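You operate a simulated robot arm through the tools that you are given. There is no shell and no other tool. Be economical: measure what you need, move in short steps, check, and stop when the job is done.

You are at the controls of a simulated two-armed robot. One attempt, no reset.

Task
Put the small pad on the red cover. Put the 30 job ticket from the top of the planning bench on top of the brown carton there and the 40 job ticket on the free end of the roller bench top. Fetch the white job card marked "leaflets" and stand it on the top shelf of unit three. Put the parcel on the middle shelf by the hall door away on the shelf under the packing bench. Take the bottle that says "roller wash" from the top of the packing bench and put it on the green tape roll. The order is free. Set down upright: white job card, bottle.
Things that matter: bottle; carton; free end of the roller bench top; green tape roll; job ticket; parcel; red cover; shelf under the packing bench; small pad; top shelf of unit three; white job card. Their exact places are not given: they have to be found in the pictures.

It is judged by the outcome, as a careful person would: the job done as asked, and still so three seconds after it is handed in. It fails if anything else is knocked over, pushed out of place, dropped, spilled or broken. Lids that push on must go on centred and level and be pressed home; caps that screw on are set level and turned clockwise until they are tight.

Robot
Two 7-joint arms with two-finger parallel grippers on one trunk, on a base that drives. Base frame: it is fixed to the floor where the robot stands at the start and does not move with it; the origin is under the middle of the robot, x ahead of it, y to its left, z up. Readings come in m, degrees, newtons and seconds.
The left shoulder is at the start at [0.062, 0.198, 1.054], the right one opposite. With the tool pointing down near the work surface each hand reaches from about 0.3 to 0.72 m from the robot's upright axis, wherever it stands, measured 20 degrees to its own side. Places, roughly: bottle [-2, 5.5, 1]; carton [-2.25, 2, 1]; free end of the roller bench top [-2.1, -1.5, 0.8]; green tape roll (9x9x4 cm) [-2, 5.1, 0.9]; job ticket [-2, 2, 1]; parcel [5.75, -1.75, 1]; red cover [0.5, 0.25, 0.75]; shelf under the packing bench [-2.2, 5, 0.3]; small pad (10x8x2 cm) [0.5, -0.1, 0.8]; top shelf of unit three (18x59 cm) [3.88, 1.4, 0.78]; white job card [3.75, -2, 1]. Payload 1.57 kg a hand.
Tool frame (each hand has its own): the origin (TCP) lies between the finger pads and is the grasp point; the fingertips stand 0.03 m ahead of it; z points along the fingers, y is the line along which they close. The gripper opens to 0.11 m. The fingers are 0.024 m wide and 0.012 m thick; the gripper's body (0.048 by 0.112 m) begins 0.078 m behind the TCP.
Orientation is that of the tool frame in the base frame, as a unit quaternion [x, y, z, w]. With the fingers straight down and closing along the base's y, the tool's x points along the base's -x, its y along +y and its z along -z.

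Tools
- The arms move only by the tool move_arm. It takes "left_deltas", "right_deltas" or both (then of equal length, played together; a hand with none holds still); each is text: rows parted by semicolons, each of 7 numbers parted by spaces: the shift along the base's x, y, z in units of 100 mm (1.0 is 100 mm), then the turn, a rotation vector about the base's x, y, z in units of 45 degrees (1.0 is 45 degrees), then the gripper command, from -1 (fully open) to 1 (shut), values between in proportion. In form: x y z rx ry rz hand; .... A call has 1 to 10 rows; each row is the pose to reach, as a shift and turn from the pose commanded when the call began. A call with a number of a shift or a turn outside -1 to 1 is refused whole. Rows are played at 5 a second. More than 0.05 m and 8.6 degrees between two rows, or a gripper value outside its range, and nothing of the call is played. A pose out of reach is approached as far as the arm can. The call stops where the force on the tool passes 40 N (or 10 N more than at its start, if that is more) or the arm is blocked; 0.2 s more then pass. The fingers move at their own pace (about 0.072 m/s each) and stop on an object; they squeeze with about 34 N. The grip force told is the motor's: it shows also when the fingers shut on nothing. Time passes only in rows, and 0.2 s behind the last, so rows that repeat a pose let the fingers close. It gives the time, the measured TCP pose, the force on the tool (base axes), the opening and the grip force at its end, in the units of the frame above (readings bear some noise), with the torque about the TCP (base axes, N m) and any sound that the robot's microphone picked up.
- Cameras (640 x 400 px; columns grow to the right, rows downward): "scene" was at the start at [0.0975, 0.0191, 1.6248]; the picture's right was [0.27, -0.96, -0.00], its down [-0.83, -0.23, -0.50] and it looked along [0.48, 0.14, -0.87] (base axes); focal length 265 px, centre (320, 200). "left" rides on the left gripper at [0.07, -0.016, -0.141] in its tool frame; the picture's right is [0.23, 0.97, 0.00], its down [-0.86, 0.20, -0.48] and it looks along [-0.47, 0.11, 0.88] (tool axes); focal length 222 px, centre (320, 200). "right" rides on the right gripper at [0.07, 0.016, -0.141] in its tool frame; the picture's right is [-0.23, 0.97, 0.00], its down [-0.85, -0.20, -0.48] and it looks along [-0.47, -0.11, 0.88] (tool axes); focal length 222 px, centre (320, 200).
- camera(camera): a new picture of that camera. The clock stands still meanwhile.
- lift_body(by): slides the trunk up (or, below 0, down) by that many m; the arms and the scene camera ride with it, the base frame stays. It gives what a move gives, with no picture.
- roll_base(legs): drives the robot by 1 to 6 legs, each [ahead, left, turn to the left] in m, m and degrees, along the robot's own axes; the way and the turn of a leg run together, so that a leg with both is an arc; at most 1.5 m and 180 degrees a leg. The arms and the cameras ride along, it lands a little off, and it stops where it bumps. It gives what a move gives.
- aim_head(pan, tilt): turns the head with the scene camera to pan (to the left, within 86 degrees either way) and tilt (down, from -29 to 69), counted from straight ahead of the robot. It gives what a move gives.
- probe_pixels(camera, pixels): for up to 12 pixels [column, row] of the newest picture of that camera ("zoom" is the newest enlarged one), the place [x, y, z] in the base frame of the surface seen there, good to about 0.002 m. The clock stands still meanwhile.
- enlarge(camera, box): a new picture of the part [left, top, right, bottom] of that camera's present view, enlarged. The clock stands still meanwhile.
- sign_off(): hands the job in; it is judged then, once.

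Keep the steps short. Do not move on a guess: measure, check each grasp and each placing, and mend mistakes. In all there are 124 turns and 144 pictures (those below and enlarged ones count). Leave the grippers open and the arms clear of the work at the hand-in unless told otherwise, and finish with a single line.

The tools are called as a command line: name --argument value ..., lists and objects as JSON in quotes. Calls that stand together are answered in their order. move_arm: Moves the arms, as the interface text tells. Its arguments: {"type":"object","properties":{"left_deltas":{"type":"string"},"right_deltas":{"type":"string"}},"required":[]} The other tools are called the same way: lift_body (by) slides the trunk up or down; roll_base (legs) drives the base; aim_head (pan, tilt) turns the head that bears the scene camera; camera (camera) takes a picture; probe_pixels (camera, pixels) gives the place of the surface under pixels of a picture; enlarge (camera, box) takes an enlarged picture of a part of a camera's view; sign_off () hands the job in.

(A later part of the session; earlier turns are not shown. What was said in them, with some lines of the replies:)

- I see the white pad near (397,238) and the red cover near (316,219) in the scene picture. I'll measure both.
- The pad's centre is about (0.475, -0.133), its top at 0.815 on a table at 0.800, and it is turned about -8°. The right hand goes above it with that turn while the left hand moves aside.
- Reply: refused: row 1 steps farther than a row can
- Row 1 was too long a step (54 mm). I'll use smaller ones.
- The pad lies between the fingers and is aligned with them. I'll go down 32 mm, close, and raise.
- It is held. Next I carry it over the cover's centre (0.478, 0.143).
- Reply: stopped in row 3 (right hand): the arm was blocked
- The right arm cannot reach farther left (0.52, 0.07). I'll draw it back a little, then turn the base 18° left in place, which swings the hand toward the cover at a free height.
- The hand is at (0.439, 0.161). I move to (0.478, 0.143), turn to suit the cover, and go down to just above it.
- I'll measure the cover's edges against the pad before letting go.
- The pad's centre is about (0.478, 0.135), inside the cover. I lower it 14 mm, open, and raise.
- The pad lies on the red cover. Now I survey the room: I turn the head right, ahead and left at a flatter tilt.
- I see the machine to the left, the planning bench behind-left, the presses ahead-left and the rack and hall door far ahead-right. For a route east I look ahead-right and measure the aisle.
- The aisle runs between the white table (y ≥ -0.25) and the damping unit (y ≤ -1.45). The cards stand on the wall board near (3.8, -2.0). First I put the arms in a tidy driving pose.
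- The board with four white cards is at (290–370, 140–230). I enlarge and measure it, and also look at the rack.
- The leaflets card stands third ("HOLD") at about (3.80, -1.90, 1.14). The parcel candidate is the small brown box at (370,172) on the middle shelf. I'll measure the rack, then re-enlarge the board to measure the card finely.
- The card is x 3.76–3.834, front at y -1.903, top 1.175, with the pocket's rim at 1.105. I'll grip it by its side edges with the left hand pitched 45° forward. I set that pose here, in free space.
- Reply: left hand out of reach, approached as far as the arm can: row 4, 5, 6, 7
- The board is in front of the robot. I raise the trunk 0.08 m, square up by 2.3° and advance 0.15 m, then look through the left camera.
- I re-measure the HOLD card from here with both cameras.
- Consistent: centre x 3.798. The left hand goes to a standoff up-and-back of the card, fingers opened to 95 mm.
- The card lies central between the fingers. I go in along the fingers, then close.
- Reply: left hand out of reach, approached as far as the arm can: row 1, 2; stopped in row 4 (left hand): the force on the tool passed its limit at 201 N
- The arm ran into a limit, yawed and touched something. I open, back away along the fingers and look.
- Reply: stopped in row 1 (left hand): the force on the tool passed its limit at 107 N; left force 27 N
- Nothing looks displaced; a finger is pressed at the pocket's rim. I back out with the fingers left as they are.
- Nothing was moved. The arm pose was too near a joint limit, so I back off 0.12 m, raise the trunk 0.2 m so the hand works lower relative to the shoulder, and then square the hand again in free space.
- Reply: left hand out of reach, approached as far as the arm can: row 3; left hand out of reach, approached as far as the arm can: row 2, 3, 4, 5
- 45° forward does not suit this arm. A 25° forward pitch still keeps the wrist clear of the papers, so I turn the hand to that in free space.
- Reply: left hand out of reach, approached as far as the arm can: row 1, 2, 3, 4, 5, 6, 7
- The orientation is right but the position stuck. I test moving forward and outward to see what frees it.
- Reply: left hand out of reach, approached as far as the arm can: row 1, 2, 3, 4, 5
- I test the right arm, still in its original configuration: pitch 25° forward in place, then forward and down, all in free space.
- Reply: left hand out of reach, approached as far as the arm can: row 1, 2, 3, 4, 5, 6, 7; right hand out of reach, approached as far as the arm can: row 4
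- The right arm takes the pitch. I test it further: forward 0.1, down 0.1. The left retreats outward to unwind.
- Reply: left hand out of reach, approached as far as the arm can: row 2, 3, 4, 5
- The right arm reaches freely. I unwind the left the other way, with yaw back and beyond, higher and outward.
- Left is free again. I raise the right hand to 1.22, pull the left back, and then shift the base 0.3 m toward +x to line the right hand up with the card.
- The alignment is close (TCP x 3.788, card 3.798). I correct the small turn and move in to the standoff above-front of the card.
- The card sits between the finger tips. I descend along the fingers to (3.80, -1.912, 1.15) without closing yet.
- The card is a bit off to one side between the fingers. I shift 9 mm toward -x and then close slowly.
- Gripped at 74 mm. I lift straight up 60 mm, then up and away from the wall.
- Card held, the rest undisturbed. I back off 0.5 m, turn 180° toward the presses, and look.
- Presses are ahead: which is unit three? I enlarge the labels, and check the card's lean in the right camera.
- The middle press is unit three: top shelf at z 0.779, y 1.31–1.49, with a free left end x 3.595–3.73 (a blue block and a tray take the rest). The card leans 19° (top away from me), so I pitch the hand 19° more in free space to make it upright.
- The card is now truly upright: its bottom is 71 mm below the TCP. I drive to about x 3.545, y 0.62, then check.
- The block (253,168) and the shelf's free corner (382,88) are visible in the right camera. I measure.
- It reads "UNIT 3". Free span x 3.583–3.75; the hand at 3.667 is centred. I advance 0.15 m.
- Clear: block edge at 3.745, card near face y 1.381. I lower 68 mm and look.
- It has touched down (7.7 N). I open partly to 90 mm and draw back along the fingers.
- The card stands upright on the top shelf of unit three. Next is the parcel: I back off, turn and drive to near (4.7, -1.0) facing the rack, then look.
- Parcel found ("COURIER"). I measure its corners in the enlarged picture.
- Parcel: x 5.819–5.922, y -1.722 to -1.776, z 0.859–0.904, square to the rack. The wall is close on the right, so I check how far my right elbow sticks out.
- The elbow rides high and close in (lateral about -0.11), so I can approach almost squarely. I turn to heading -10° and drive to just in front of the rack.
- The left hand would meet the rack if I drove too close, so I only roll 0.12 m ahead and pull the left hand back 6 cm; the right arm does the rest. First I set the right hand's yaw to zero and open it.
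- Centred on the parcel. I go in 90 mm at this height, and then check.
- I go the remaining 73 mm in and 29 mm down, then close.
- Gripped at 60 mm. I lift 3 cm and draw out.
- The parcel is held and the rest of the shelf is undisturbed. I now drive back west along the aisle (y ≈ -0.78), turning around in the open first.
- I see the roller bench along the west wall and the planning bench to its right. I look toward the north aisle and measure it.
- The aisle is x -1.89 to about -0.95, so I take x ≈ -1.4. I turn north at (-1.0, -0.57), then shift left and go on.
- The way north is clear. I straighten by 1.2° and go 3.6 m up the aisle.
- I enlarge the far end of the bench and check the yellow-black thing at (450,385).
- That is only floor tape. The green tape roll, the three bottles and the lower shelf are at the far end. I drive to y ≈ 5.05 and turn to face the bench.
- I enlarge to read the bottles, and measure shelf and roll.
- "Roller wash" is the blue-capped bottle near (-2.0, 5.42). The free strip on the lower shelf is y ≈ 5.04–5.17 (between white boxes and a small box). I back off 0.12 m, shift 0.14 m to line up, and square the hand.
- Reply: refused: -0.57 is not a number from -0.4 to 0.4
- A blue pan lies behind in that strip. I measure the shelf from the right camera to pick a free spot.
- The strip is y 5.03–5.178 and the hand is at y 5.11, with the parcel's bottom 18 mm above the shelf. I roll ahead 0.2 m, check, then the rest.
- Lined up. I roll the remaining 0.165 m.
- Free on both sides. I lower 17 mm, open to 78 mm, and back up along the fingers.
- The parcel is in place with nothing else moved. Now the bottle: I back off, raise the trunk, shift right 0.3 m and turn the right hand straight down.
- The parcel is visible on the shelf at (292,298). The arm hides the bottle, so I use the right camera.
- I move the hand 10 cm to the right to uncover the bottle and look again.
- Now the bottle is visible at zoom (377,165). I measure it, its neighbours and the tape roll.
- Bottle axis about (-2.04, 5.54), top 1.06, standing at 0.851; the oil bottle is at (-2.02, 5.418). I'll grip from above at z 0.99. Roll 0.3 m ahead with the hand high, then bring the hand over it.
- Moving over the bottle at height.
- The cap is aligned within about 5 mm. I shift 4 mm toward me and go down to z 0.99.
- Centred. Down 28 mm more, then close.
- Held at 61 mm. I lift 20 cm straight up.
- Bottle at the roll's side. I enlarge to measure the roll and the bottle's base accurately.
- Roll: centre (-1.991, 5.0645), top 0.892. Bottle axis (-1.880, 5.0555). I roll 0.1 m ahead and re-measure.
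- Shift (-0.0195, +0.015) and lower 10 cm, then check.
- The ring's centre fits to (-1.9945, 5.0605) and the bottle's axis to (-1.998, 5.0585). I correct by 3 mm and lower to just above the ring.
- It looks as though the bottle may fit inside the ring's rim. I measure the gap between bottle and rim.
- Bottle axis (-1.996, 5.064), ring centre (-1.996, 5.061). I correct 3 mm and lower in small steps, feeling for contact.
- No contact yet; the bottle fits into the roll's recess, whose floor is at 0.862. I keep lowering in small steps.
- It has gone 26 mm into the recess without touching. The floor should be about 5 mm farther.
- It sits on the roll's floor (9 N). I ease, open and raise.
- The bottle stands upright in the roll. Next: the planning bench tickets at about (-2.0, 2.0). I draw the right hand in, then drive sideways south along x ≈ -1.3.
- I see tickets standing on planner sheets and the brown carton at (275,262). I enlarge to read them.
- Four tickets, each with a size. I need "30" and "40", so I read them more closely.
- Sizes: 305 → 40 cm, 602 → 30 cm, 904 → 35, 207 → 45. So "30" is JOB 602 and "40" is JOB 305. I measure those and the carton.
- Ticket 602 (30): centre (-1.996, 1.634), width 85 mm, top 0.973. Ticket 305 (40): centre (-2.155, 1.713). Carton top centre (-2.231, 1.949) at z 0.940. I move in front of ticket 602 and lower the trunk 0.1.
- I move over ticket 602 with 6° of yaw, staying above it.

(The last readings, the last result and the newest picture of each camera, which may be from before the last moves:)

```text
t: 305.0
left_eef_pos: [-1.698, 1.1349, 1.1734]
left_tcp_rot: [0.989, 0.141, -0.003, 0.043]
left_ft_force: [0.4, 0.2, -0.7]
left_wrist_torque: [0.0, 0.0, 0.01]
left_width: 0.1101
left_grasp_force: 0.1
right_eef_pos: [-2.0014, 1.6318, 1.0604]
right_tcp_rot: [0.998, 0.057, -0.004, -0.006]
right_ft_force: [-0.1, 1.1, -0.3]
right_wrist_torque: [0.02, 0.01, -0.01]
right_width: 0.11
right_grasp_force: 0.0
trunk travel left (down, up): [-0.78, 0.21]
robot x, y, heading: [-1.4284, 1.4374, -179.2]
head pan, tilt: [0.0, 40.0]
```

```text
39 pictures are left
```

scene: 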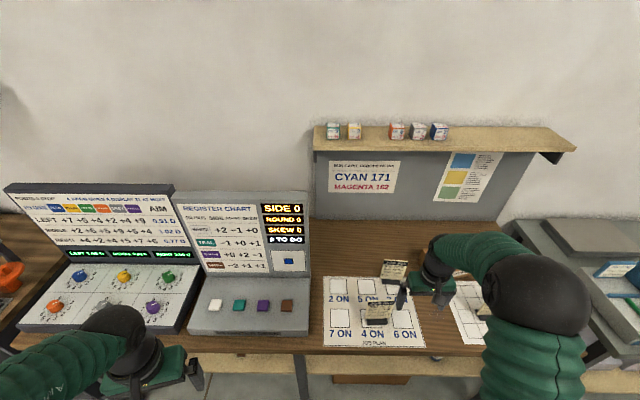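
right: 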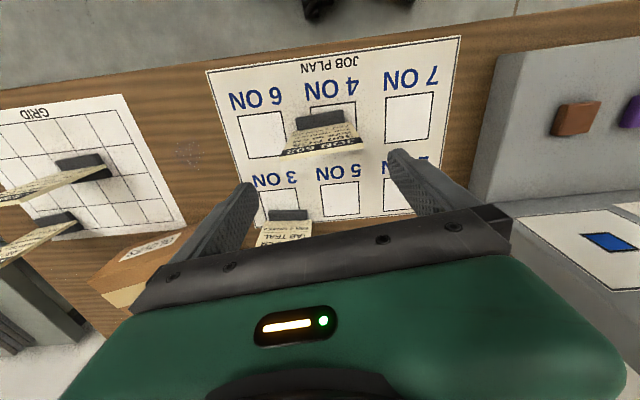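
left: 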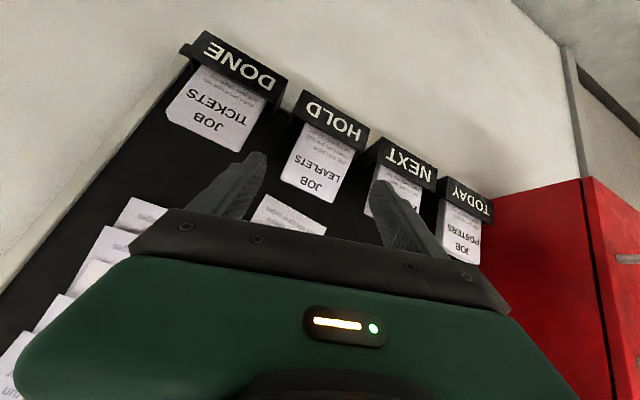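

Aligned. I descend to z 0.955 and close.

move_arm --right_deltas "0.03 0.01 -0.3 0 0 0 -1; 0.03 0.01 -0.7 0 0 0 -1; 0.03 0.01 -1 0 0 0 -1; 0.03 0.01 -1 0 0 0 -1; 0.03 0.01 -1 0 0 0 0; 0.03 0.01 -1 0 0 0 1; 0.03 0.01 -1 0 0 0 1; 0.03 0.01 -1 0 0 0 1"

camera --camera "right"

```text
t: 306.8
left_eef_pos: [-1.6976, 1.1358, 1.1735]
left_tcp_rot: [0.989, 0.141, -0.001, 0.043]
left_ft_force: [0.0, 0.3, -0.1]
left_wrist_torque: [0.06, -0.01, 0.0]
left_width: 0.1098
left_grasp_force: 0.1
right_eef_pos: [-1.999, 1.6338, 0.9613]
right_tcp_rot: [0.998, 0.057, -0.004, -0.005]
right_ft_force: [-0.1, 0.7, 0.8]
right_wrist_torque: [-0.05, -0.03, 0.0]
right_width: 0.0874
right_grasp_force: 34.1
trunk travel left (down, up): [-0.78, 0.21]
robot x, y, heading: [-1.4255, 1.4374, -179.1]
head pan, tilt: [0.0, 40.0]
```

```text
38 pictures are left
```

right: 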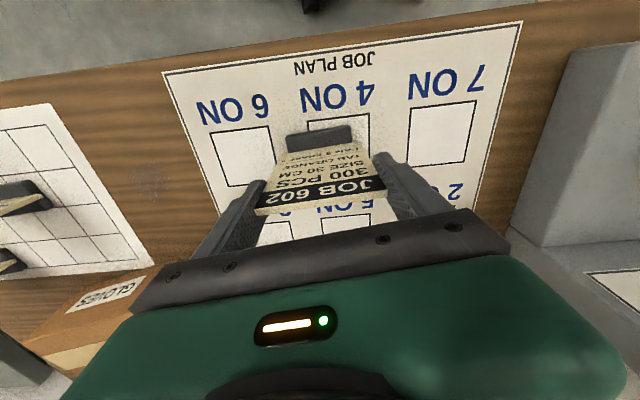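

JOB 602 is held. I lift 18 cm, then shift the base right 0.315 m and ahead 0.12 m toward the carton.

move_arm --right_deltas "0 0 0.3 0 0 0 1; 0 0 0.7 0 0 0 1; 0 0 1 0 0 0 1; 0 0 1 0 0 0 1"

lift_body --by 0.08

roll_base --legs '[[0, -0.315, 0], [0.12, 0, 0]]'

camera --camera "scene"

```text
t: 307.8
left_eef_pos: [-1.6986, 1.1346, 1.1742]
left_tcp_rot: [0.989, 0.141, -0.004, 0.043]
left_ft_force: [-0.1, 0.3, 1.0]
left_wrist_torque: [-0.03, -0.03, 0.0]
left_width: 0.1103
left_grasp_force: 0.1
right_eef_pos: [-1.9962, 1.6332, 1.0604]
right_tcp_rot: [0.998, 0.057, -0.004, -0.005]
right_ft_force: [1.2, 0.5, 0.0]
right_wrist_torque: [-0.02, 0.01, 0.02]
right_width: 0.0875
right_grasp_force: 34.2
trunk travel left (down, up): [-0.78, 0.21]
robot x, y, heading: [-1.4294, 1.4407, -179.0]
head pan, tilt: [0.0, 40.0]
```

```text
t: 309.0
left_eef_pos: [-1.6971, 1.1347, 1.2532]
left_tcp_rot: [0.989, 0.141, -0.003, 0.044]
left_ft_force: [0.3, -0.1, -0.3]
left_wrist_torque: [-0.01, -0.01, -0.02]
left_width: 0.11
left_grasp_force: 0.1
right_eef_pos: [-1.995, 1.6335, 1.1408]
right_tcp_rot: [0.998, 0.057, -0.003, -0.005]
right_ft_force: [0.8, -0.2, -1.0]
right_wrist_torque: [-0.01, -0.03, 0.01]
right_width: 0.0873
right_grasp_force: 34.0
trunk travel left (down, up): [-0.86, 0.13]
robot x, y, heading: [-1.431, 1.4391, -179.0]
head pan, tilt: [0.0, 40.0]
```

```text
t: 312.0
left_eef_pos: [-1.8132, 1.4466, 1.2535]
left_tcp_rot: [0.988, 0.148, -0.006, 0.037]
left_ft_force: [-0.4, 0.1, 1.1]
left_wrist_torque: [0.03, 0.02, 0.02]
left_width: 0.1098
left_grasp_force: 0.1
right_eef_pos: [-2.1174, 1.9405, 1.1459]
right_tcp_rot: [0.998, 0.063, -0.006, -0.008]
right_ft_force: [0.0, 0.0, -0.9]
right_wrist_torque: [0.02, 0.08, -0.03]
right_width: 0.0874
right_grasp_force: 34.2
trunk travel left (down, up): [-0.86, 0.13]
robot x, y, heading: [-1.5578, 1.7624, -178.1]
head pan, tilt: [0.0, 40.0]
```

```text
37 pictures are left
```

scene: 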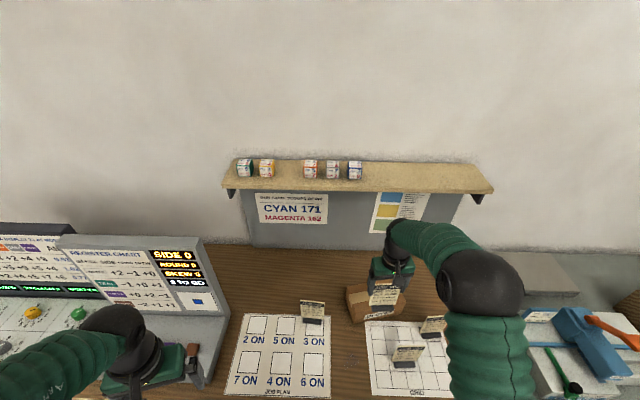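

I move the ticket over the carton's centre, turning 7° to suit it, and look.

move_arm --right_deltas "-0.35 0.03 0 0 0 0.08 1; -0.7 0.06 0 0 0 0.16 1; -1 0.1 0 0 0 0.16 1; -1 0.1 0 0 0 0.16 1"

move_arm --right_deltas "-0.13 0 -0.2 0 0 0 1; -0.13 0 -0.5 0 0 0 1; -0.13 0 -0.65 0 0 0 1; -0.13 0 -0.65 0 0 0 1"

enlarge --camera "scene" --box '[320, 220, 450, 350]'

camera --camera "right"

```text
t: 313.0
left_eef_pos: [-1.8223, 1.4486, 1.2515]
left_tcp_rot: [0.988, 0.148, -0.001, 0.041]
left_ft_force: [0.6, 0.4, 0.5]
left_wrist_torque: [0.02, 0.03, 0.01]
left_width: 0.1102
left_grasp_force: 0.1
right_eef_pos: [-2.2267, 1.9555, 1.1407]
right_tcp_rot: [0.992, 0.126, -0.003, -0.007]
right_ft_force: [0.3, -0.9, -0.9]
right_wrist_torque: [0.03, -0.04, 0.02]
right_width: 0.0872
right_grasp_force: 34.3
trunk travel left (down, up): [-0.86, 0.13]
robot x, y, heading: [-1.5521, 1.7624, -178.1]
head pan, tilt: [0.0, 40.0]
```

```text
t: 314.0
left_eef_pos: [-1.8196, 1.453, 1.2526]
left_tcp_rot: [0.988, 0.148, -0.002, 0.042]
left_ft_force: [-0.8, -0.2, -0.2]
left_wrist_torque: [0.02, -0.02, 0.0]
left_width: 0.11
left_grasp_force: 0.1
right_eef_pos: [-2.2376, 1.9595, 1.0766]
right_tcp_rot: [0.992, 0.126, -0.006, -0.006]
right_ft_force: [0.1, 0.3, -1.4]
right_wrist_torque: [0.06, 0.0, 0.02]
right_width: 0.0873
right_grasp_force: 33.7
trunk travel left (down, up): [-0.86, 0.13]
robot x, y, heading: [-1.5532, 1.7627, -178.5]
head pan, tilt: [0.0, 40.0]
```

```text
3.08 times, centred on (385, 285) of scene
```

zoom: 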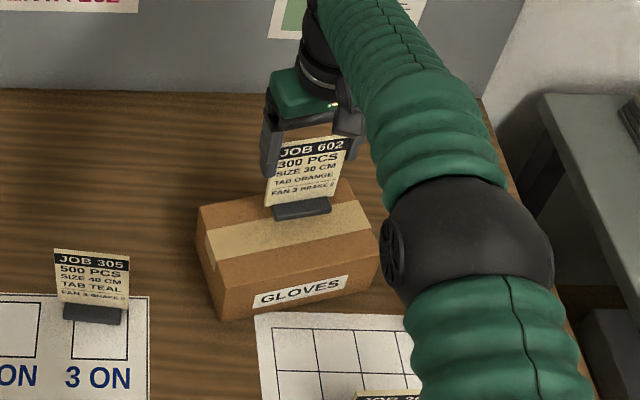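

```text
35 pictures are left
```

right: 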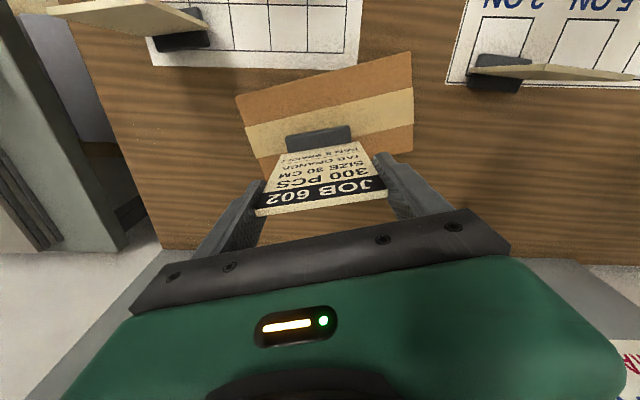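

I measure the carton's top against the ticket's base.

probe_pixels --camera "right" --pixels '[[240, 100], [408, 57], [410, 148], [265, 175], [246, 128], [412, 90], [290, 136], [348, 128], [290, 148], [320, 135]]'

```text
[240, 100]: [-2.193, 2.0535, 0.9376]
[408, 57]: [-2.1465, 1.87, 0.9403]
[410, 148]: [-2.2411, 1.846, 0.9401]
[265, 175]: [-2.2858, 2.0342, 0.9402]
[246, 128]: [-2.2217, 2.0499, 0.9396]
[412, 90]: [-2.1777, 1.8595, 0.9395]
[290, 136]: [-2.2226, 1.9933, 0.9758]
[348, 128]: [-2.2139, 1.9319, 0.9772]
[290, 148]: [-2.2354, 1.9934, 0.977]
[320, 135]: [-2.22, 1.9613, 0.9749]
```

Carton centre is (-2.217, 1.951). I shift (+0.014, -0.011) and lower 24 mm to touch.

move_arm --right_deltas "0.14 -0.11 0 0 0 0 1; 0.14 -0.11 -0.12 0 0 0 1; 0.14 -0.11 -0.2 0 0 0 1; 0.14 -0.11 -0.23 0 0 0 1; 0.14 -0.11 -0.25 0 0 0 1; 0.14 -0.11 -0.25 0 0 0 1"

camera --camera "right"

```text
t: 315.4
left_eef_pos: [-1.8206, 1.4553, 1.2533]
left_tcp_rot: [0.988, 0.148, -0.004, 0.042]
left_ft_force: [1.1, 0.7, 0.6]
left_wrist_torque: [-0.01, 0.02, -0.01]
left_width: 0.1102
left_grasp_force: 0.1
right_eef_pos: [-2.2249, 1.949, 1.0514]
right_tcp_rot: [0.992, 0.125, -0.005, -0.005]
right_ft_force: [-0.6, 0.2, 6.9]
right_wrist_torque: [-0.24, -0.01, 0.0]
right_width: 0.0876
right_grasp_force: 34.0
trunk travel left (down, up): [-0.86, 0.13]
robot x, y, heading: [-1.5544, 1.7673, -178.5]
head pan, tilt: [0.0, 40.0]
```

```text
34 pictures are left
```

right: 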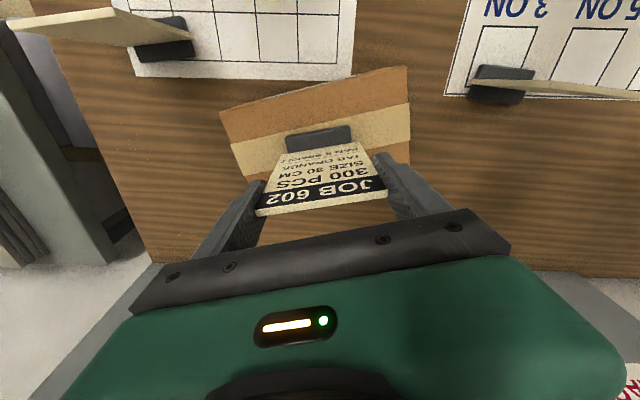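

Touched (7 N), base well within the top. I release, rise 13 cm and look.

move_arm --right_deltas "0 0 0 0 0 0 0.4; 0 0 0 0 0 0 -1; 0 0 0 0 0 0 -1; 0 0 0 0 0 0 -1; 0 0 0.3 0 0 0 -1; 0 0 0.7 0 0 0 -1; 0 0 1 0 0 0 -1; 0 0 1 0 0 0 -1"

camera --camera "right"

```text
t: 317.2
left_eef_pos: [-1.8222, 1.4554, 1.253]
left_tcp_rot: [0.988, 0.148, -0.002, 0.044]
left_ft_force: [-1.0, 0.1, 0.5]
left_wrist_torque: [-0.01, 0.02, 0.05]
left_width: 0.1101
left_grasp_force: 0.0
right_eef_pos: [-2.2253, 1.9489, 1.1499]
right_tcp_rot: [0.992, 0.125, -0.004, -0.004]
right_ft_force: [-0.9, 0.5, -0.3]
right_wrist_torque: [-0.05, -0.02, -0.02]
right_width: 0.1097
right_grasp_force: 0.0
trunk travel left (down, up): [-0.86, 0.13]
robot x, y, heading: [-1.5582, 1.7646, -178.4]
head pan, tilt: [0.0, 40.0]
```

```text
33 pictures are left
```

right: 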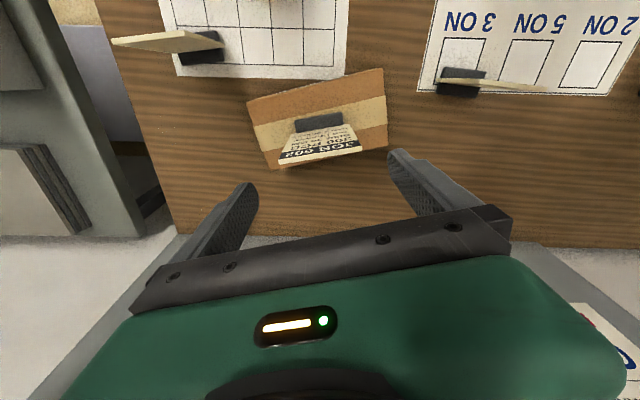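

The 30 ticket stands on the carton. Next is ticket 305: shift the base left 0.236 m, then turn the hand 19° and move over it.

roll_base --legs '[[0, 0.236, 0]]'

move_arm --right_deltas "0.2 0 0 0 0 -0.15 -1; 0.4 0 0 0 0 -0.3 -1; 0.6 0 0 0 0 -0.43 -1; 0.6 0 0 0 0 -0.43 -1"

camera --camera "right"

```text
t: 319.0
left_eef_pos: [-1.814, 1.2217, 1.2537]
left_tcp_rot: [0.988, 0.148, -0.002, 0.045]
left_ft_force: [0.1, -0.6, 0.3]
left_wrist_torque: [-0.01, 0.01, -0.01]
left_width: 0.11
left_grasp_force: 0.1
right_eef_pos: [-2.2185, 1.7165, 1.1492]
right_tcp_rot: [0.992, 0.127, -0.004, -0.003]
right_ft_force: [0.8, 0.3, 0.0]
right_wrist_torque: [0.01, 0.0, -0.02]
right_width: 0.1101
right_grasp_force: 0.0
trunk travel left (down, up): [-0.86, 0.13]
robot x, y, heading: [-1.5492, 1.5253, -178.3]
head pan, tilt: [0.0, 40.0]
```

```text
t: 320.0
left_eef_pos: [-1.8126, 1.2211, 1.2534]
left_tcp_rot: [0.988, 0.148, -0.001, 0.046]
left_ft_force: [-0.5, -0.1, -0.3]
left_wrist_torque: [-0.02, 0.0, -0.03]
left_width: 0.1099
left_grasp_force: 0.0
right_eef_pos: [-2.1572, 1.7135, 1.1498]
right_tcp_rot: [0.999, -0.044, -0.004, -0.004]
right_ft_force: [0.4, -0.3, 0.5]
right_wrist_torque: [-0.01, -0.02, 0.0]
right_width: 0.11
right_grasp_force: 0.0
trunk travel left (down, up): [-0.86, 0.13]
robot x, y, heading: [-1.5484, 1.5318, -178.5]
head pan, tilt: [0.0, 40.0]
```

```text
32 pictures are left
```

right: 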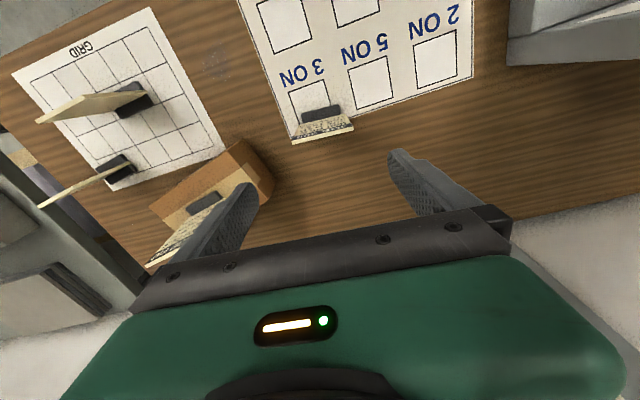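

Aligned over ticket 305. I descend to z 0.965 and close.

move_arm --right_deltas "0 0 -0.3 0 0 0 -1; 0 0 -0.7 0 0 0 -1; 0 0 -1 0 0 0 -1; 0 0 -1 0 0 0 -1"

move_arm --right_deltas "0 0 -0.4 0 0 0 -1; 0 0 -0.85 0 0 0 -1; 0 0 -0.85 0 0 0 -1; 0 0 -0.85 0 0 0 0; 0 0 -0.85 0 0 0 1; 0 0 -0.85 0 0 0 1; 0 0 -0.85 0 0 0 1"

camera --camera "right"

```text
t: 321.0
left_eef_pos: [-1.8102, 1.2191, 1.2532]
left_tcp_rot: [0.988, 0.148, 0.0, 0.046]
left_ft_force: [-0.7, 0.5, 0.1]
left_wrist_torque: [-0.02, 0.01, 0.03]
left_width: 0.1101
left_grasp_force: 0.0
right_eef_pos: [-2.1576, 1.7147, 1.0546]
right_tcp_rot: [0.999, -0.042, -0.005, -0.005]
right_ft_force: [-0.1, -0.6, -0.1]
right_wrist_torque: [-0.01, 0.02, 0.02]
right_width: 0.11
right_grasp_force: 0.1
trunk travel left (down, up): [-0.86, 0.13]
robot x, y, heading: [-1.5474, 1.5282, -178.2]
head pan, tilt: [0.0, 40.0]
```

```text
t: 322.6
left_eef_pos: [-1.8119, 1.2192, 1.2533]
left_tcp_rot: [0.988, 0.148, -0.001, 0.045]
left_ft_force: [0.1, -0.1, -0.6]
left_wrist_torque: [0.03, 0.01, 0.01]
left_width: 0.11
left_grasp_force: 0.0
right_eef_pos: [-2.1572, 1.7155, 0.9676]
right_tcp_rot: [0.999, -0.043, -0.006, -0.005]
right_ft_force: [1.5, 0.0, 3.2]
right_wrist_torque: [-0.1, -0.03, 0.03]
right_width: 0.0874
right_grasp_force: 33.7
trunk travel left (down, up): [-0.86, 0.13]
robot x, y, heading: [-1.5495, 1.5263, -178.5]
head pan, tilt: [0.0, 40.0]
```

```text
31 pictures are left
```

right: 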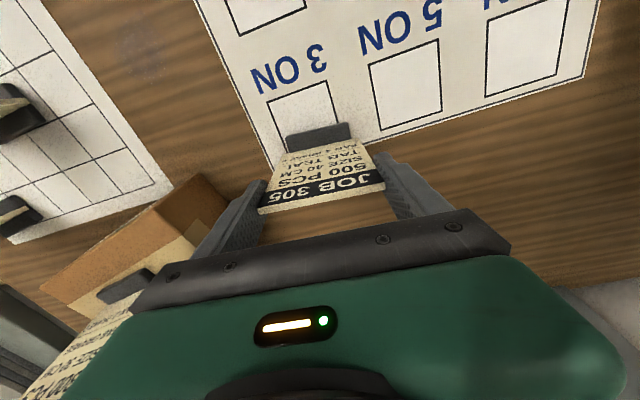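

JOB 305 is held. I lift it 20 cm, back off 0.28 m and drive south (robot's left) to the roller bench.

move_arm --right_deltas "0 0 0.3 0 0 0 1; 0 0 0.7 0 0 0 1; 0 0 1 0 0 0 1; 0 0 1 0 0 0 1"

lift_body --by 0.1

roll_base --legs '[[-0.25, 0, -1], [0, 1.3, 0], [0, 1.0, 0]]'

aim_head --pan 30 --tilt 35

camera --camera "scene"

```text
t: 323.6
left_eef_pos: [-1.8138, 1.2188, 1.2534]
left_tcp_rot: [0.988, 0.148, -0.001, 0.046]
left_ft_force: [-1.0, 0.6, -0.2]
left_wrist_torque: [-0.02, 0.01, 0.0]
left_width: 0.1099
left_grasp_force: 0.0
right_eef_pos: [-2.1583, 1.715, 1.0657]
right_tcp_rot: [0.999, -0.043, -0.003, -0.005]
right_ft_force: [-0.6, 0.4, -0.4]
right_wrist_torque: [-0.04, -0.01, -0.02]
right_width: 0.0875
right_grasp_force: 34.2
trunk travel left (down, up): [-0.86, 0.13]
robot x, y, heading: [-1.5472, 1.5269, -178.3]
head pan, tilt: [0.0, 40.0]
```

```text
t: 324.9
left_eef_pos: [-1.8119, 1.2191, 1.3515]
left_tcp_rot: [0.988, 0.148, 0.0, 0.045]
left_ft_force: [-0.2, 0.1, 0.1]
left_wrist_torque: [0.01, -0.01, 0.0]
left_width: 0.1098
left_grasp_force: 0.0
right_eef_pos: [-2.157, 1.7148, 1.1648]
right_tcp_rot: [0.999, -0.043, -0.003, -0.006]
right_ft_force: [-0.2, 0.5, 0.3]
right_wrist_torque: [0.01, 0.03, 0.0]
right_width: 0.0873
right_grasp_force: 34.0
trunk travel left (down, up): [-0.96, 0.03]
robot x, y, heading: [-1.5503, 1.5272, -178.2]
head pan, tilt: [0.0, 40.0]
```

```text
t: 337.5
left_eef_pos: [-1.5653, -1.0342, 1.3535]
left_tcp_rot: [0.991, 0.124, -0.001, 0.047]
left_ft_force: [-0.3, -0.5, 0.2]
left_wrist_torque: [0.0, -0.03, 0.0]
left_width: 0.1101
left_grasp_force: 0.1
right_eef_pos: [-1.8853, -0.5236, 1.1652]
right_tcp_rot: [0.998, -0.067, -0.004, -0.003]
right_ft_force: [0.2, -0.6, -1.8]
right_wrist_torque: [0.03, 0.02, -0.02]
right_width: 0.0873
right_grasp_force: 33.7
trunk travel left (down, up): [-0.96, 0.03]
robot x, y, heading: [-1.288, -0.744, 178.8]
head pan, tilt: [0.0, 40.0]
```

```text
t: 338.5
left_eef_pos: [-1.5627, -1.038, 1.3522]
left_tcp_rot: [0.991, 0.123, 0.0, 0.049]
left_ft_force: [0.3, 0.6, 0.7]
left_wrist_torque: [0.01, 0.0, 0.02]
left_width: 0.11
left_grasp_force: 0.1
right_eef_pos: [-1.8856, -0.5268, 1.1654]
right_tcp_rot: [0.998, -0.067, -0.004, -0.005]
right_ft_force: [-0.4, 0.2, -0.8]
right_wrist_torque: [-0.02, -0.02, -0.02]
right_width: 0.0875
right_grasp_force: 33.5
trunk travel left (down, up): [-0.96, 0.03]
robot x, y, heading: [-1.2857, -0.7429, 178.9]
head pan, tilt: [30.0, 35.0]
```

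```text
30 pictures are left
```

scene: 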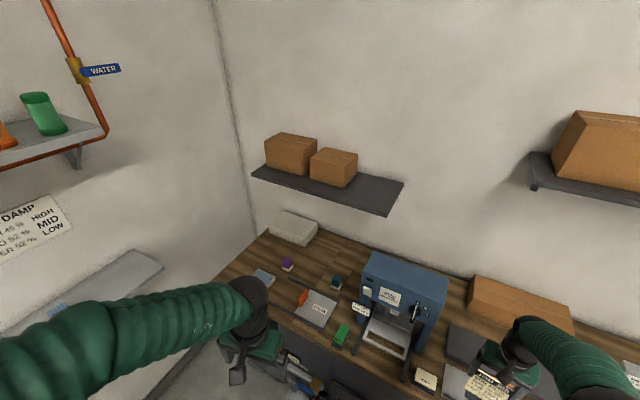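

The bench's south end is ahead-left. I enlarge it to find the free area.

enlarge --camera "scene" --box '[200, 200, 460, 370]'

probe_pixels --camera "scene" --pixels '[[245, 262], [225, 280], [270, 245], [293, 232], [264, 277], [288, 265], [305, 262], [275, 290], [320, 305], [285, 262], [260, 235], [290, 300]]'

```text
2.35 times, centred on (330, 285) of scene
```

zoom: 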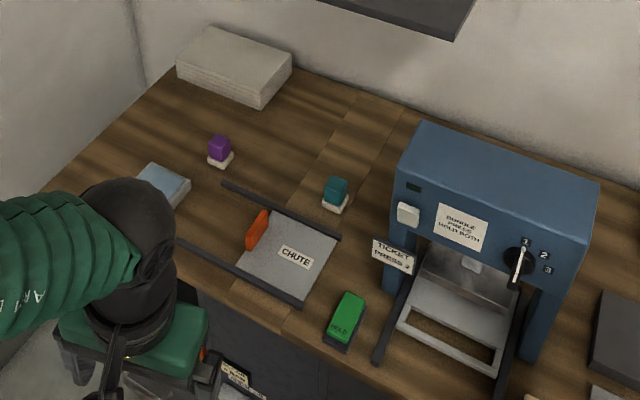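

```text
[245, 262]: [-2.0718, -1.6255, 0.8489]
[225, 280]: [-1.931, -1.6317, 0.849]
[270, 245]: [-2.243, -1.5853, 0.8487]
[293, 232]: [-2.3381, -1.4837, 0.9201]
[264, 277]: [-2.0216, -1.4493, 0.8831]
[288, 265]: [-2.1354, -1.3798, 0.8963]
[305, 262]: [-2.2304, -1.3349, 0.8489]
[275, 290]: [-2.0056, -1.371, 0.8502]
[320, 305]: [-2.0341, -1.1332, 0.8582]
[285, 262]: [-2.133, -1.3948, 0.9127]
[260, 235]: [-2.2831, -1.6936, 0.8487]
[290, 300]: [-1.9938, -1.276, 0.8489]
```

The free area is around (-2.13, -1.56), z 0.849. I measure the south-wall shelf that might limit my left arm.

probe_pixels --camera "scene" --pixels '[[160, 265], [135, 252], [60, 305], [100, 290], [105, 130], [170, 380], [60, 155]]'

aim_head --pan 80 --tilt 45

camera --camera "scene"

```text
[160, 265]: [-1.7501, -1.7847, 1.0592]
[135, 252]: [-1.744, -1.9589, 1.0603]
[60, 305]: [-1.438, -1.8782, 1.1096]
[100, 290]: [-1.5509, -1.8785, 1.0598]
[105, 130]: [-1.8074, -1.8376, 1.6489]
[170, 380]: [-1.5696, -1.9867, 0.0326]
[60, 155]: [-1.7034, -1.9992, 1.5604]
```

```text
t: 339.7
left_eef_pos: [-1.563, -1.0398, 1.3528]
left_tcp_rot: [0.991, 0.123, 0.001, 0.049]
left_ft_force: [0.0, 0.8, -0.1]
left_wrist_torque: [0.0, 0.03, 0.02]
left_width: 0.11
left_grasp_force: 0.0
right_eef_pos: [-1.8842, -0.5273, 1.1668]
right_tcp_rot: [0.998, -0.067, -0.005, -0.005]
right_ft_force: [0.1, -0.3, -0.9]
right_wrist_torque: [0.0, 0.03, 0.01]
right_width: 0.0875
right_grasp_force: 34.1
trunk travel left (down, up): [-0.96, 0.03]
robot x, y, heading: [-1.2834, -0.748, 178.7]
head pan, tilt: [80.0, 45.0]
```

```text
28 pictures are left
```

scene: 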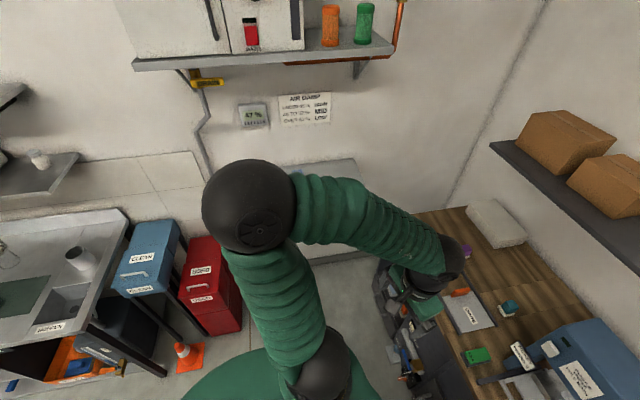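

probe_pixels --camera "scene" --pixels '[[190, 368], [238, 330], [185, 300], [250, 190], [295, 205], [430, 260], [480, 345], [445, 395]]'

```text
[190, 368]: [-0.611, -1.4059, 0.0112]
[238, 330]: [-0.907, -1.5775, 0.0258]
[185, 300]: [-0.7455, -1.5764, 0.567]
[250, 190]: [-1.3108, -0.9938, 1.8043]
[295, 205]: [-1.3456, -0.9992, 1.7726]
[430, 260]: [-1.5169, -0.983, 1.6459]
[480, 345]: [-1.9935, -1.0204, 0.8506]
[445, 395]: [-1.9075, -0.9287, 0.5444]
```

Way planned: back off 0.2 m, strafe south 0.5 m, turn to heading 215°, then approach the bench's free end diagonally.

roll_base --legs '[[-0.2, 0, 0], [0, 0.5, 0], [0, 0, 36.3]]'

aim_head --pan -5 --tilt 40

camera --camera "scene"

```text
t: 345.6
left_eef_pos: [-1.1345, -1.6502, 1.3527]
left_tcp_rot: [0.903, 0.426, 0.015, 0.046]
left_ft_force: [0.2, 0.3, 0.6]
left_wrist_torque: [0.0, -0.02, -0.02]
left_width: 0.11
left_grasp_force: 0.0
right_eef_pos: [-1.6985, -1.4265, 1.1668]
right_tcp_rot: [0.969, 0.246, -0.006, -0.003]
right_ft_force: [0.1, -0.6, -1.3]
right_wrist_torque: [0.04, 0.02, 0.0]
right_width: 0.0877
right_grasp_force: 34.1
trunk travel left (down, up): [-0.96, 0.03]
robot x, y, heading: [-1.0878, -1.2507, -144.7]
head pan, tilt: [80.0, 45.0]
```

```text
t: 347.1
left_eef_pos: [-1.1342, -1.6504, 1.3518]
left_tcp_rot: [0.904, 0.424, 0.019, 0.048]
left_ft_force: [0.2, -0.3, -0.4]
left_wrist_torque: [0.01, 0.03, -0.01]
left_width: 0.1098
left_grasp_force: 0.1
right_eef_pos: [-1.6974, -1.427, 1.1663]
right_tcp_rot: [0.969, 0.247, -0.007, -0.003]
right_ft_force: [-0.1, -0.7, -1.5]
right_wrist_torque: [-0.04, 0.0, -0.02]
right_width: 0.087
right_grasp_force: 34.0
trunk travel left (down, up): [-0.96, 0.03]
robot x, y, heading: [-1.0835, -1.2481, -145.0]
head pan, tilt: [-5.0, 40.0]
```

```text
27 pictures are left
```

scene: 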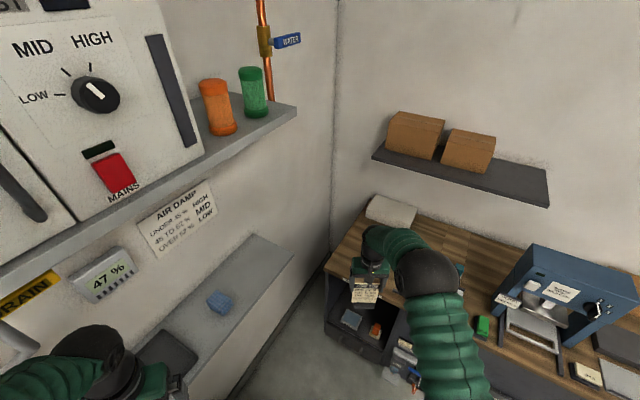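

I check the wall unit's distance before moving beside it.

probe_pixels --camera "scene" --pixels '[[100, 150], [180, 110], [200, 160], [100, 210], [295, 112], [30, 100], [250, 300], [345, 235]]'

```text
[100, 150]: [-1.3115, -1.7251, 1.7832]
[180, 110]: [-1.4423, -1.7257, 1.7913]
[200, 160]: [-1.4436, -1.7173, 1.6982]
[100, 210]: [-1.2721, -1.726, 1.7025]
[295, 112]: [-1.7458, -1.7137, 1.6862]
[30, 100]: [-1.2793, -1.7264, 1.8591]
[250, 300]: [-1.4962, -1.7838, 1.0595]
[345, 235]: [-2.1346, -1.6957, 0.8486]
```

Clearance is enough for a final y of -1.29. I approach diagonally.

roll_base --legs '[[0.367, -0.202, 0]]'

camera --camera "right"

camera --camera "scene"

```text
t: 349.7
left_eef_pos: [-1.5426, -1.6976, 1.3513]
left_tcp_rot: [0.902, 0.427, 0.021, 0.051]
left_ft_force: [-0.9, 0.2, 0.3]
left_wrist_torque: [-0.03, -0.02, 0.02]
left_width: 0.1101
left_grasp_force: 0.0
right_eef_pos: [-2.1089, -1.4741, 1.1672]
right_tcp_rot: [0.969, 0.249, -0.005, -0.002]
right_ft_force: [0.3, 0.5, -0.9]
right_wrist_torque: [-0.02, -0.04, -0.01]
right_width: 0.0874
right_grasp_force: 33.6
trunk travel left (down, up): [-0.96, 0.03]
robot x, y, heading: [-1.4998, -1.293, -144.8]
head pan, tilt: [-5.0, 40.0]
```

```text
26 pictures are left
```

right: 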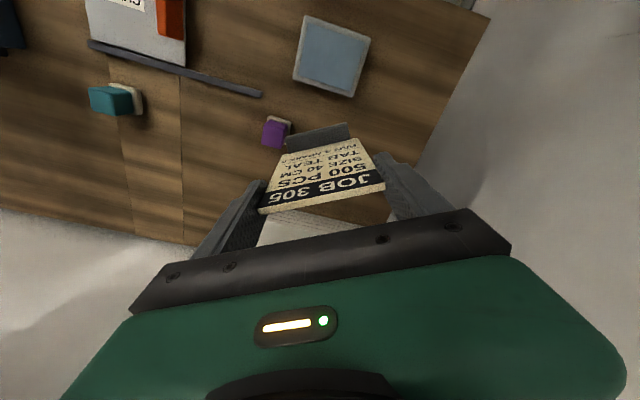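

```text
25 pictures are left
```

scene: 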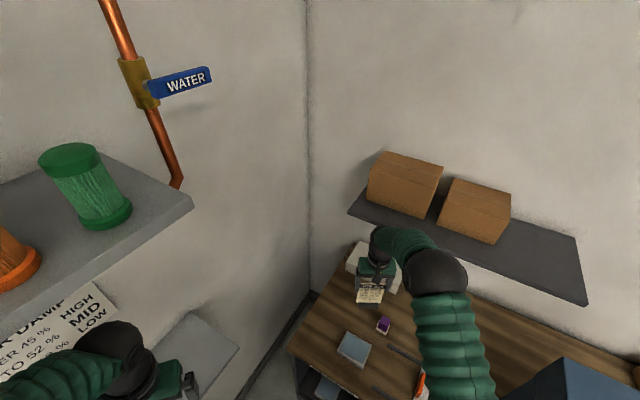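

probe_pixels --camera "right" --pixels '[[295, 78], [353, 96], [367, 38], [305, 18], [270, 145], [290, 125], [425, 140], [480, 25], [300, 222], [385, 215], [400, 120], [350, 115]]'

probe_pixels --camera "scene" --pixels '[[352, 218], [450, 258], [583, 300], [300, 340], [318, 297], [350, 265], [400, 290]]'

```text
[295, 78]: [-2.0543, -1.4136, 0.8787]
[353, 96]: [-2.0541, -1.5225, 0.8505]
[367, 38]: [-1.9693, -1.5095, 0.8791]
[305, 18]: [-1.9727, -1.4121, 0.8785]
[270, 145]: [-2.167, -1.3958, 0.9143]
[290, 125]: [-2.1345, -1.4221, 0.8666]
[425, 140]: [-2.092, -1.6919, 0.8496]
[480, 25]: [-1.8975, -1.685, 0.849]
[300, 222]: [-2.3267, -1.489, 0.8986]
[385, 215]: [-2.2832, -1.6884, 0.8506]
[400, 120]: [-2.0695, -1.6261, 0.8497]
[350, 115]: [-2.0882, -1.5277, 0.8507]
```

```text
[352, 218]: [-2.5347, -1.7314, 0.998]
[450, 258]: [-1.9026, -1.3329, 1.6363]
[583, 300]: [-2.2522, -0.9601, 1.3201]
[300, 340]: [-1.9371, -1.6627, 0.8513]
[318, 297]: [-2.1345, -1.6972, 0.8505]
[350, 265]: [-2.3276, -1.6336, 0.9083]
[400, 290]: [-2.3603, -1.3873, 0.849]
```

The free spot (-2.13, -1.56) is clear of the blue block, purple block and the bench end (y -1.69). I shift the hand there, then lower the trunk 0.1.

move_arm --right_deltas "-0.07 -0.3 0 0 0 0 1; -0.14 -0.6 0 0 0 0 1; -0.21 -0.86 0 0 0 0 1; -0.21 -0.86 0 0 0 0 1"

lift_body --by -0.1

camera --camera "right"

```text
t: 350.7
left_eef_pos: [-1.5513, -1.6782, 1.3545]
left_tcp_rot: [0.902, 0.427, 0.027, 0.063]
left_ft_force: [1.0, 0.7, 0.4]
left_wrist_torque: [-0.04, -0.03, -0.03]
left_width: 0.11
left_grasp_force: 0.0
right_eef_pos: [-2.1385, -1.5447, 1.1646]
right_tcp_rot: [0.968, 0.249, -0.004, 0.005]
right_ft_force: [0.0, 0.9, -0.1]
right_wrist_torque: [-0.05, -0.01, -0.02]
right_width: 0.0873
right_grasp_force: 34.6
trunk travel left (down, up): [-0.96, 0.03]
robot x, y, heading: [-1.4942, -1.294, -144.6]
head pan, tilt: [-5.0, 40.0]
```

```text
t: 352.1
left_eef_pos: [-1.551, -1.6806, 1.2562]
left_tcp_rot: [0.902, 0.427, 0.025, 0.061]
left_ft_force: [-0.3, 0.0, -0.1]
left_wrist_torque: [0.0, -0.01, -0.01]
left_width: 0.11
left_grasp_force: 0.0
right_eef_pos: [-2.1376, -1.5452, 1.0631]
right_tcp_rot: [0.969, 0.249, -0.003, 0.005]
right_ft_force: [-0.3, 0.2, -0.6]
right_wrist_torque: [-0.02, 0.0, -0.04]
right_width: 0.0876
right_grasp_force: 34.0
trunk travel left (down, up): [-0.86, 0.13]
robot x, y, heading: [-1.4905, -1.2985, -144.4]
head pan, tilt: [-5.0, 40.0]
```

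```text
24 pictures are left
```

right: 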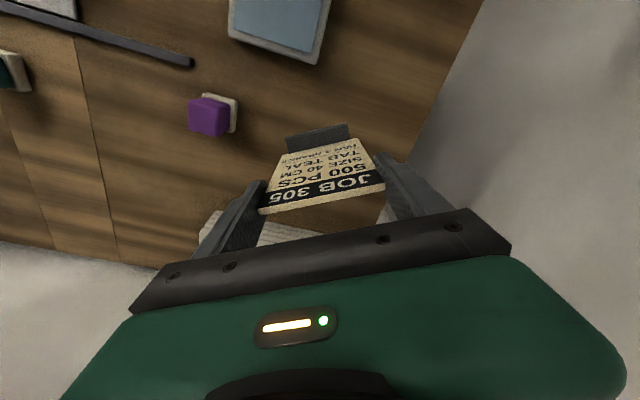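

probe_pixels --camera "right" --pixels '[[208, 215], [215, 218], [270, 228], [300, 230], [330, 225], [230, 120], [318, 60], [320, 125], [430, 130], [380, 215]]'

```text
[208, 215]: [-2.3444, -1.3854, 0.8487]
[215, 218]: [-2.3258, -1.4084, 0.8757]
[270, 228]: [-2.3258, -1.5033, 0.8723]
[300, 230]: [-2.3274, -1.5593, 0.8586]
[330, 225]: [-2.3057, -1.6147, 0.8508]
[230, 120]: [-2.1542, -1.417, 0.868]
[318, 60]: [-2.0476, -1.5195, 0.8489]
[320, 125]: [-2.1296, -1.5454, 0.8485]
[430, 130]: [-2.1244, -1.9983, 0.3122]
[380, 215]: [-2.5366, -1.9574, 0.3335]
```

All clear. I lower 95 mm to touch.

move_arm --right_deltas "0 -0.05 -0.3 0 0 0 1; 0.02 -0.1 -0.6 0 0 0 1; 0.02 -0.1 -0.85 0 0 0 1; 0.02 -0.1 -0.93 0 0 0 1; 0.02 -0.1 -0.95 0 0 0 1; 0.02 -0.1 -0.95 0 0 0 1"

camera --camera "right"

```text
t: 353.4
left_eef_pos: [-1.5523, -1.6809, 1.255]
left_tcp_rot: [0.902, 0.427, 0.024, 0.06]
left_ft_force: [-0.3, -0.4, 0.5]
left_wrist_torque: [0.04, -0.01, 0.02]
left_width: 0.1103
left_grasp_force: 0.0
right_eef_pos: [-2.1325, -1.5542, 0.9676]
right_tcp_rot: [0.968, 0.249, -0.003, 0.004]
right_ft_force: [0.2, 0.1, -0.8]
right_wrist_torque: [-0.01, -0.02, 0.01]
right_width: 0.0874
right_grasp_force: 34.1
right hand out of reach, approached as far as the arm can: row 3, 4, 5, 6
trunk travel left (down, up): [-0.86, 0.13]
robot x, y, heading: [-1.497, -1.2956, -144.5]
head pan, tilt: [-5.0, 40.0]
```

```text
23 pictures are left
```

right: 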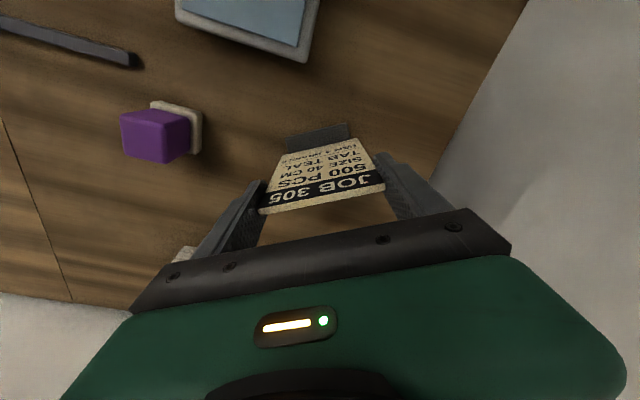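

Still hanging free just above the surface. I lower the trunk 6 mm for touchdown.

lift_body --by -0.006

```text
t: 354.0
left_eef_pos: [-1.548, -1.679, 1.2508]
left_tcp_rot: [0.902, 0.427, 0.021, 0.06]
left_ft_force: [-0.4, 0.5, 0.4]
left_wrist_torque: [0.08, 0.02, 0.01]
left_width: 0.1099
left_grasp_force: 0.0
right_eef_pos: [-2.1316, -1.553, 0.9663]
right_tcp_rot: [0.968, 0.249, -0.007, 0.006]
right_ft_force: [1.7, -0.5, 25.6]
right_wrist_torque: [0.97, 0.02, -0.06]
right_width: 0.0872
right_grasp_force: 33.5
trunk travel left (down, up): [-0.854, 0.136]
robot x, y, heading: [-1.4949, -1.2959, -144.5]
head pan, tilt: [-5.0, 40.0]
5 turns are left
```

Contact (26 N). Few turns are left: I ease 4 mm, open, rise and check.

lift_body --by 0.004

move_arm --right_deltas "0 0 0 0 0 0 0.4; 0 0 0 0 0 0 -0.4; 0 0 0 0 0 0 -1; 0 0 0 0 0 0 -1; 0 0 0.3 0 0 0 -1; 0 0 0.7 0 0 0 -1; 0 0 1 0 0 0 -1; 0 0 1 0 0 0 -1"

camera --camera "right"

```text
t: 354.5
left_eef_pos: [-1.5495, -1.6803, 1.2516]
left_tcp_rot: [0.902, 0.427, 0.022, 0.06]
left_ft_force: [0.1, 0.6, 0.5]
left_wrist_torque: [0.03, 0.0, 0.01]
left_width: 0.1101
left_grasp_force: 0.1
right_eef_pos: [-2.1311, -1.5521, 0.967]
right_tcp_rot: [0.969, 0.249, -0.005, 0.006]
right_ft_force: [-3.6, -3.4, 10.3]
right_wrist_torque: [0.01, 0.5, 0.15]
right_width: 0.0873
right_grasp_force: 33.9
trunk travel left (down, up): [-0.858, 0.132]
robot x, y, heading: [-1.4967, -1.2962, -144.4]
head pan, tilt: [-5.0, 40.0]
```

```text
t: 356.3
left_eef_pos: [-1.5504, -1.6797, 1.2536]
left_tcp_rot: [0.902, 0.427, 0.023, 0.061]
left_ft_force: [1.3, 0.3, -1.2]
left_wrist_torque: [0.02, 0.01, 0.02]
left_width: 0.11
left_grasp_force: 0.0
right_eef_pos: [-2.1422, -1.5623, 1.0651]
right_tcp_rot: [0.968, 0.249, -0.004, 0.004]
right_ft_force: [0.6, 0.3, 0.2]
right_wrist_torque: [0.01, -0.03, 0.03]
right_width: 0.11
right_grasp_force: 0.0
right hand out of reach, approached as far as the arm can: row 5, 6, 7, 8
trunk travel left (down, up): [-0.858, 0.132]
robot x, y, heading: [-1.4941, -1.2977, -144.6]
head pan, tilt: [-5.0, 40.0]
```

```text
22 pictures are left
4 turns are left
```

right: 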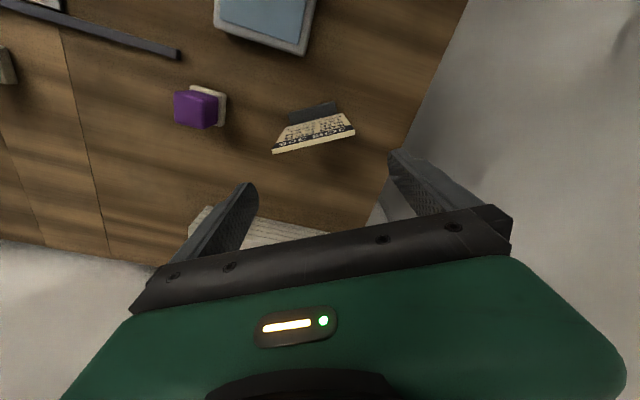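

The 40 ticket stands on the free end. I raise the trunk to clear the hand well and take one last look.

lift_body --by 0.08

camera --camera "right"

```text
t: 357.5
left_eef_pos: [-1.5512, -1.6792, 1.3338]
left_tcp_rot: [0.902, 0.427, 0.023, 0.06]
left_ft_force: [0.1, 0.0, -0.3]
left_wrist_torque: [0.02, -0.02, -0.03]
left_width: 0.1102
left_grasp_force: 0.0
right_eef_pos: [-2.143, -1.563, 1.1441]
right_tcp_rot: [0.969, 0.248, -0.004, 0.004]
right_ft_force: [-0.2, -0.6, 0.1]
right_wrist_torque: [0.02, 0.03, 0.01]
right_width: 0.1102
right_grasp_force: 0.1
trunk travel left (down, up): [-0.938, 0.052]
robot x, y, heading: [-1.4965, -1.2944, -144.6]
head pan, tilt: [-5.0, 40.0]
```

```text
21 pictures are left
3 turns are left
```

right: 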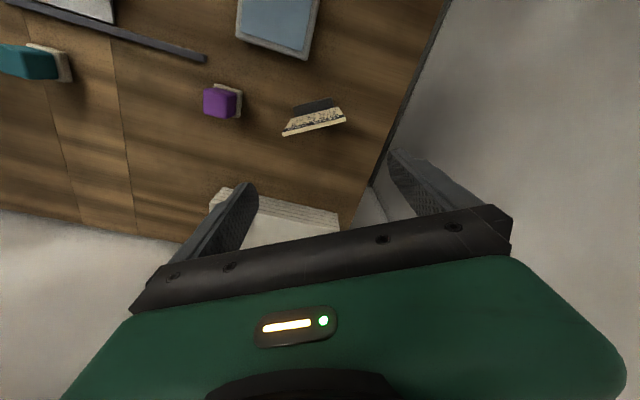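

All six items are placed, the grippers are open and the arms are clear, so I hand in.

sign_off

```text
The job is handed in.
```

All six items are where you asked and the job is handed in; the bottle stands upright down in the green tape roll's recess because it fits inside the rim.
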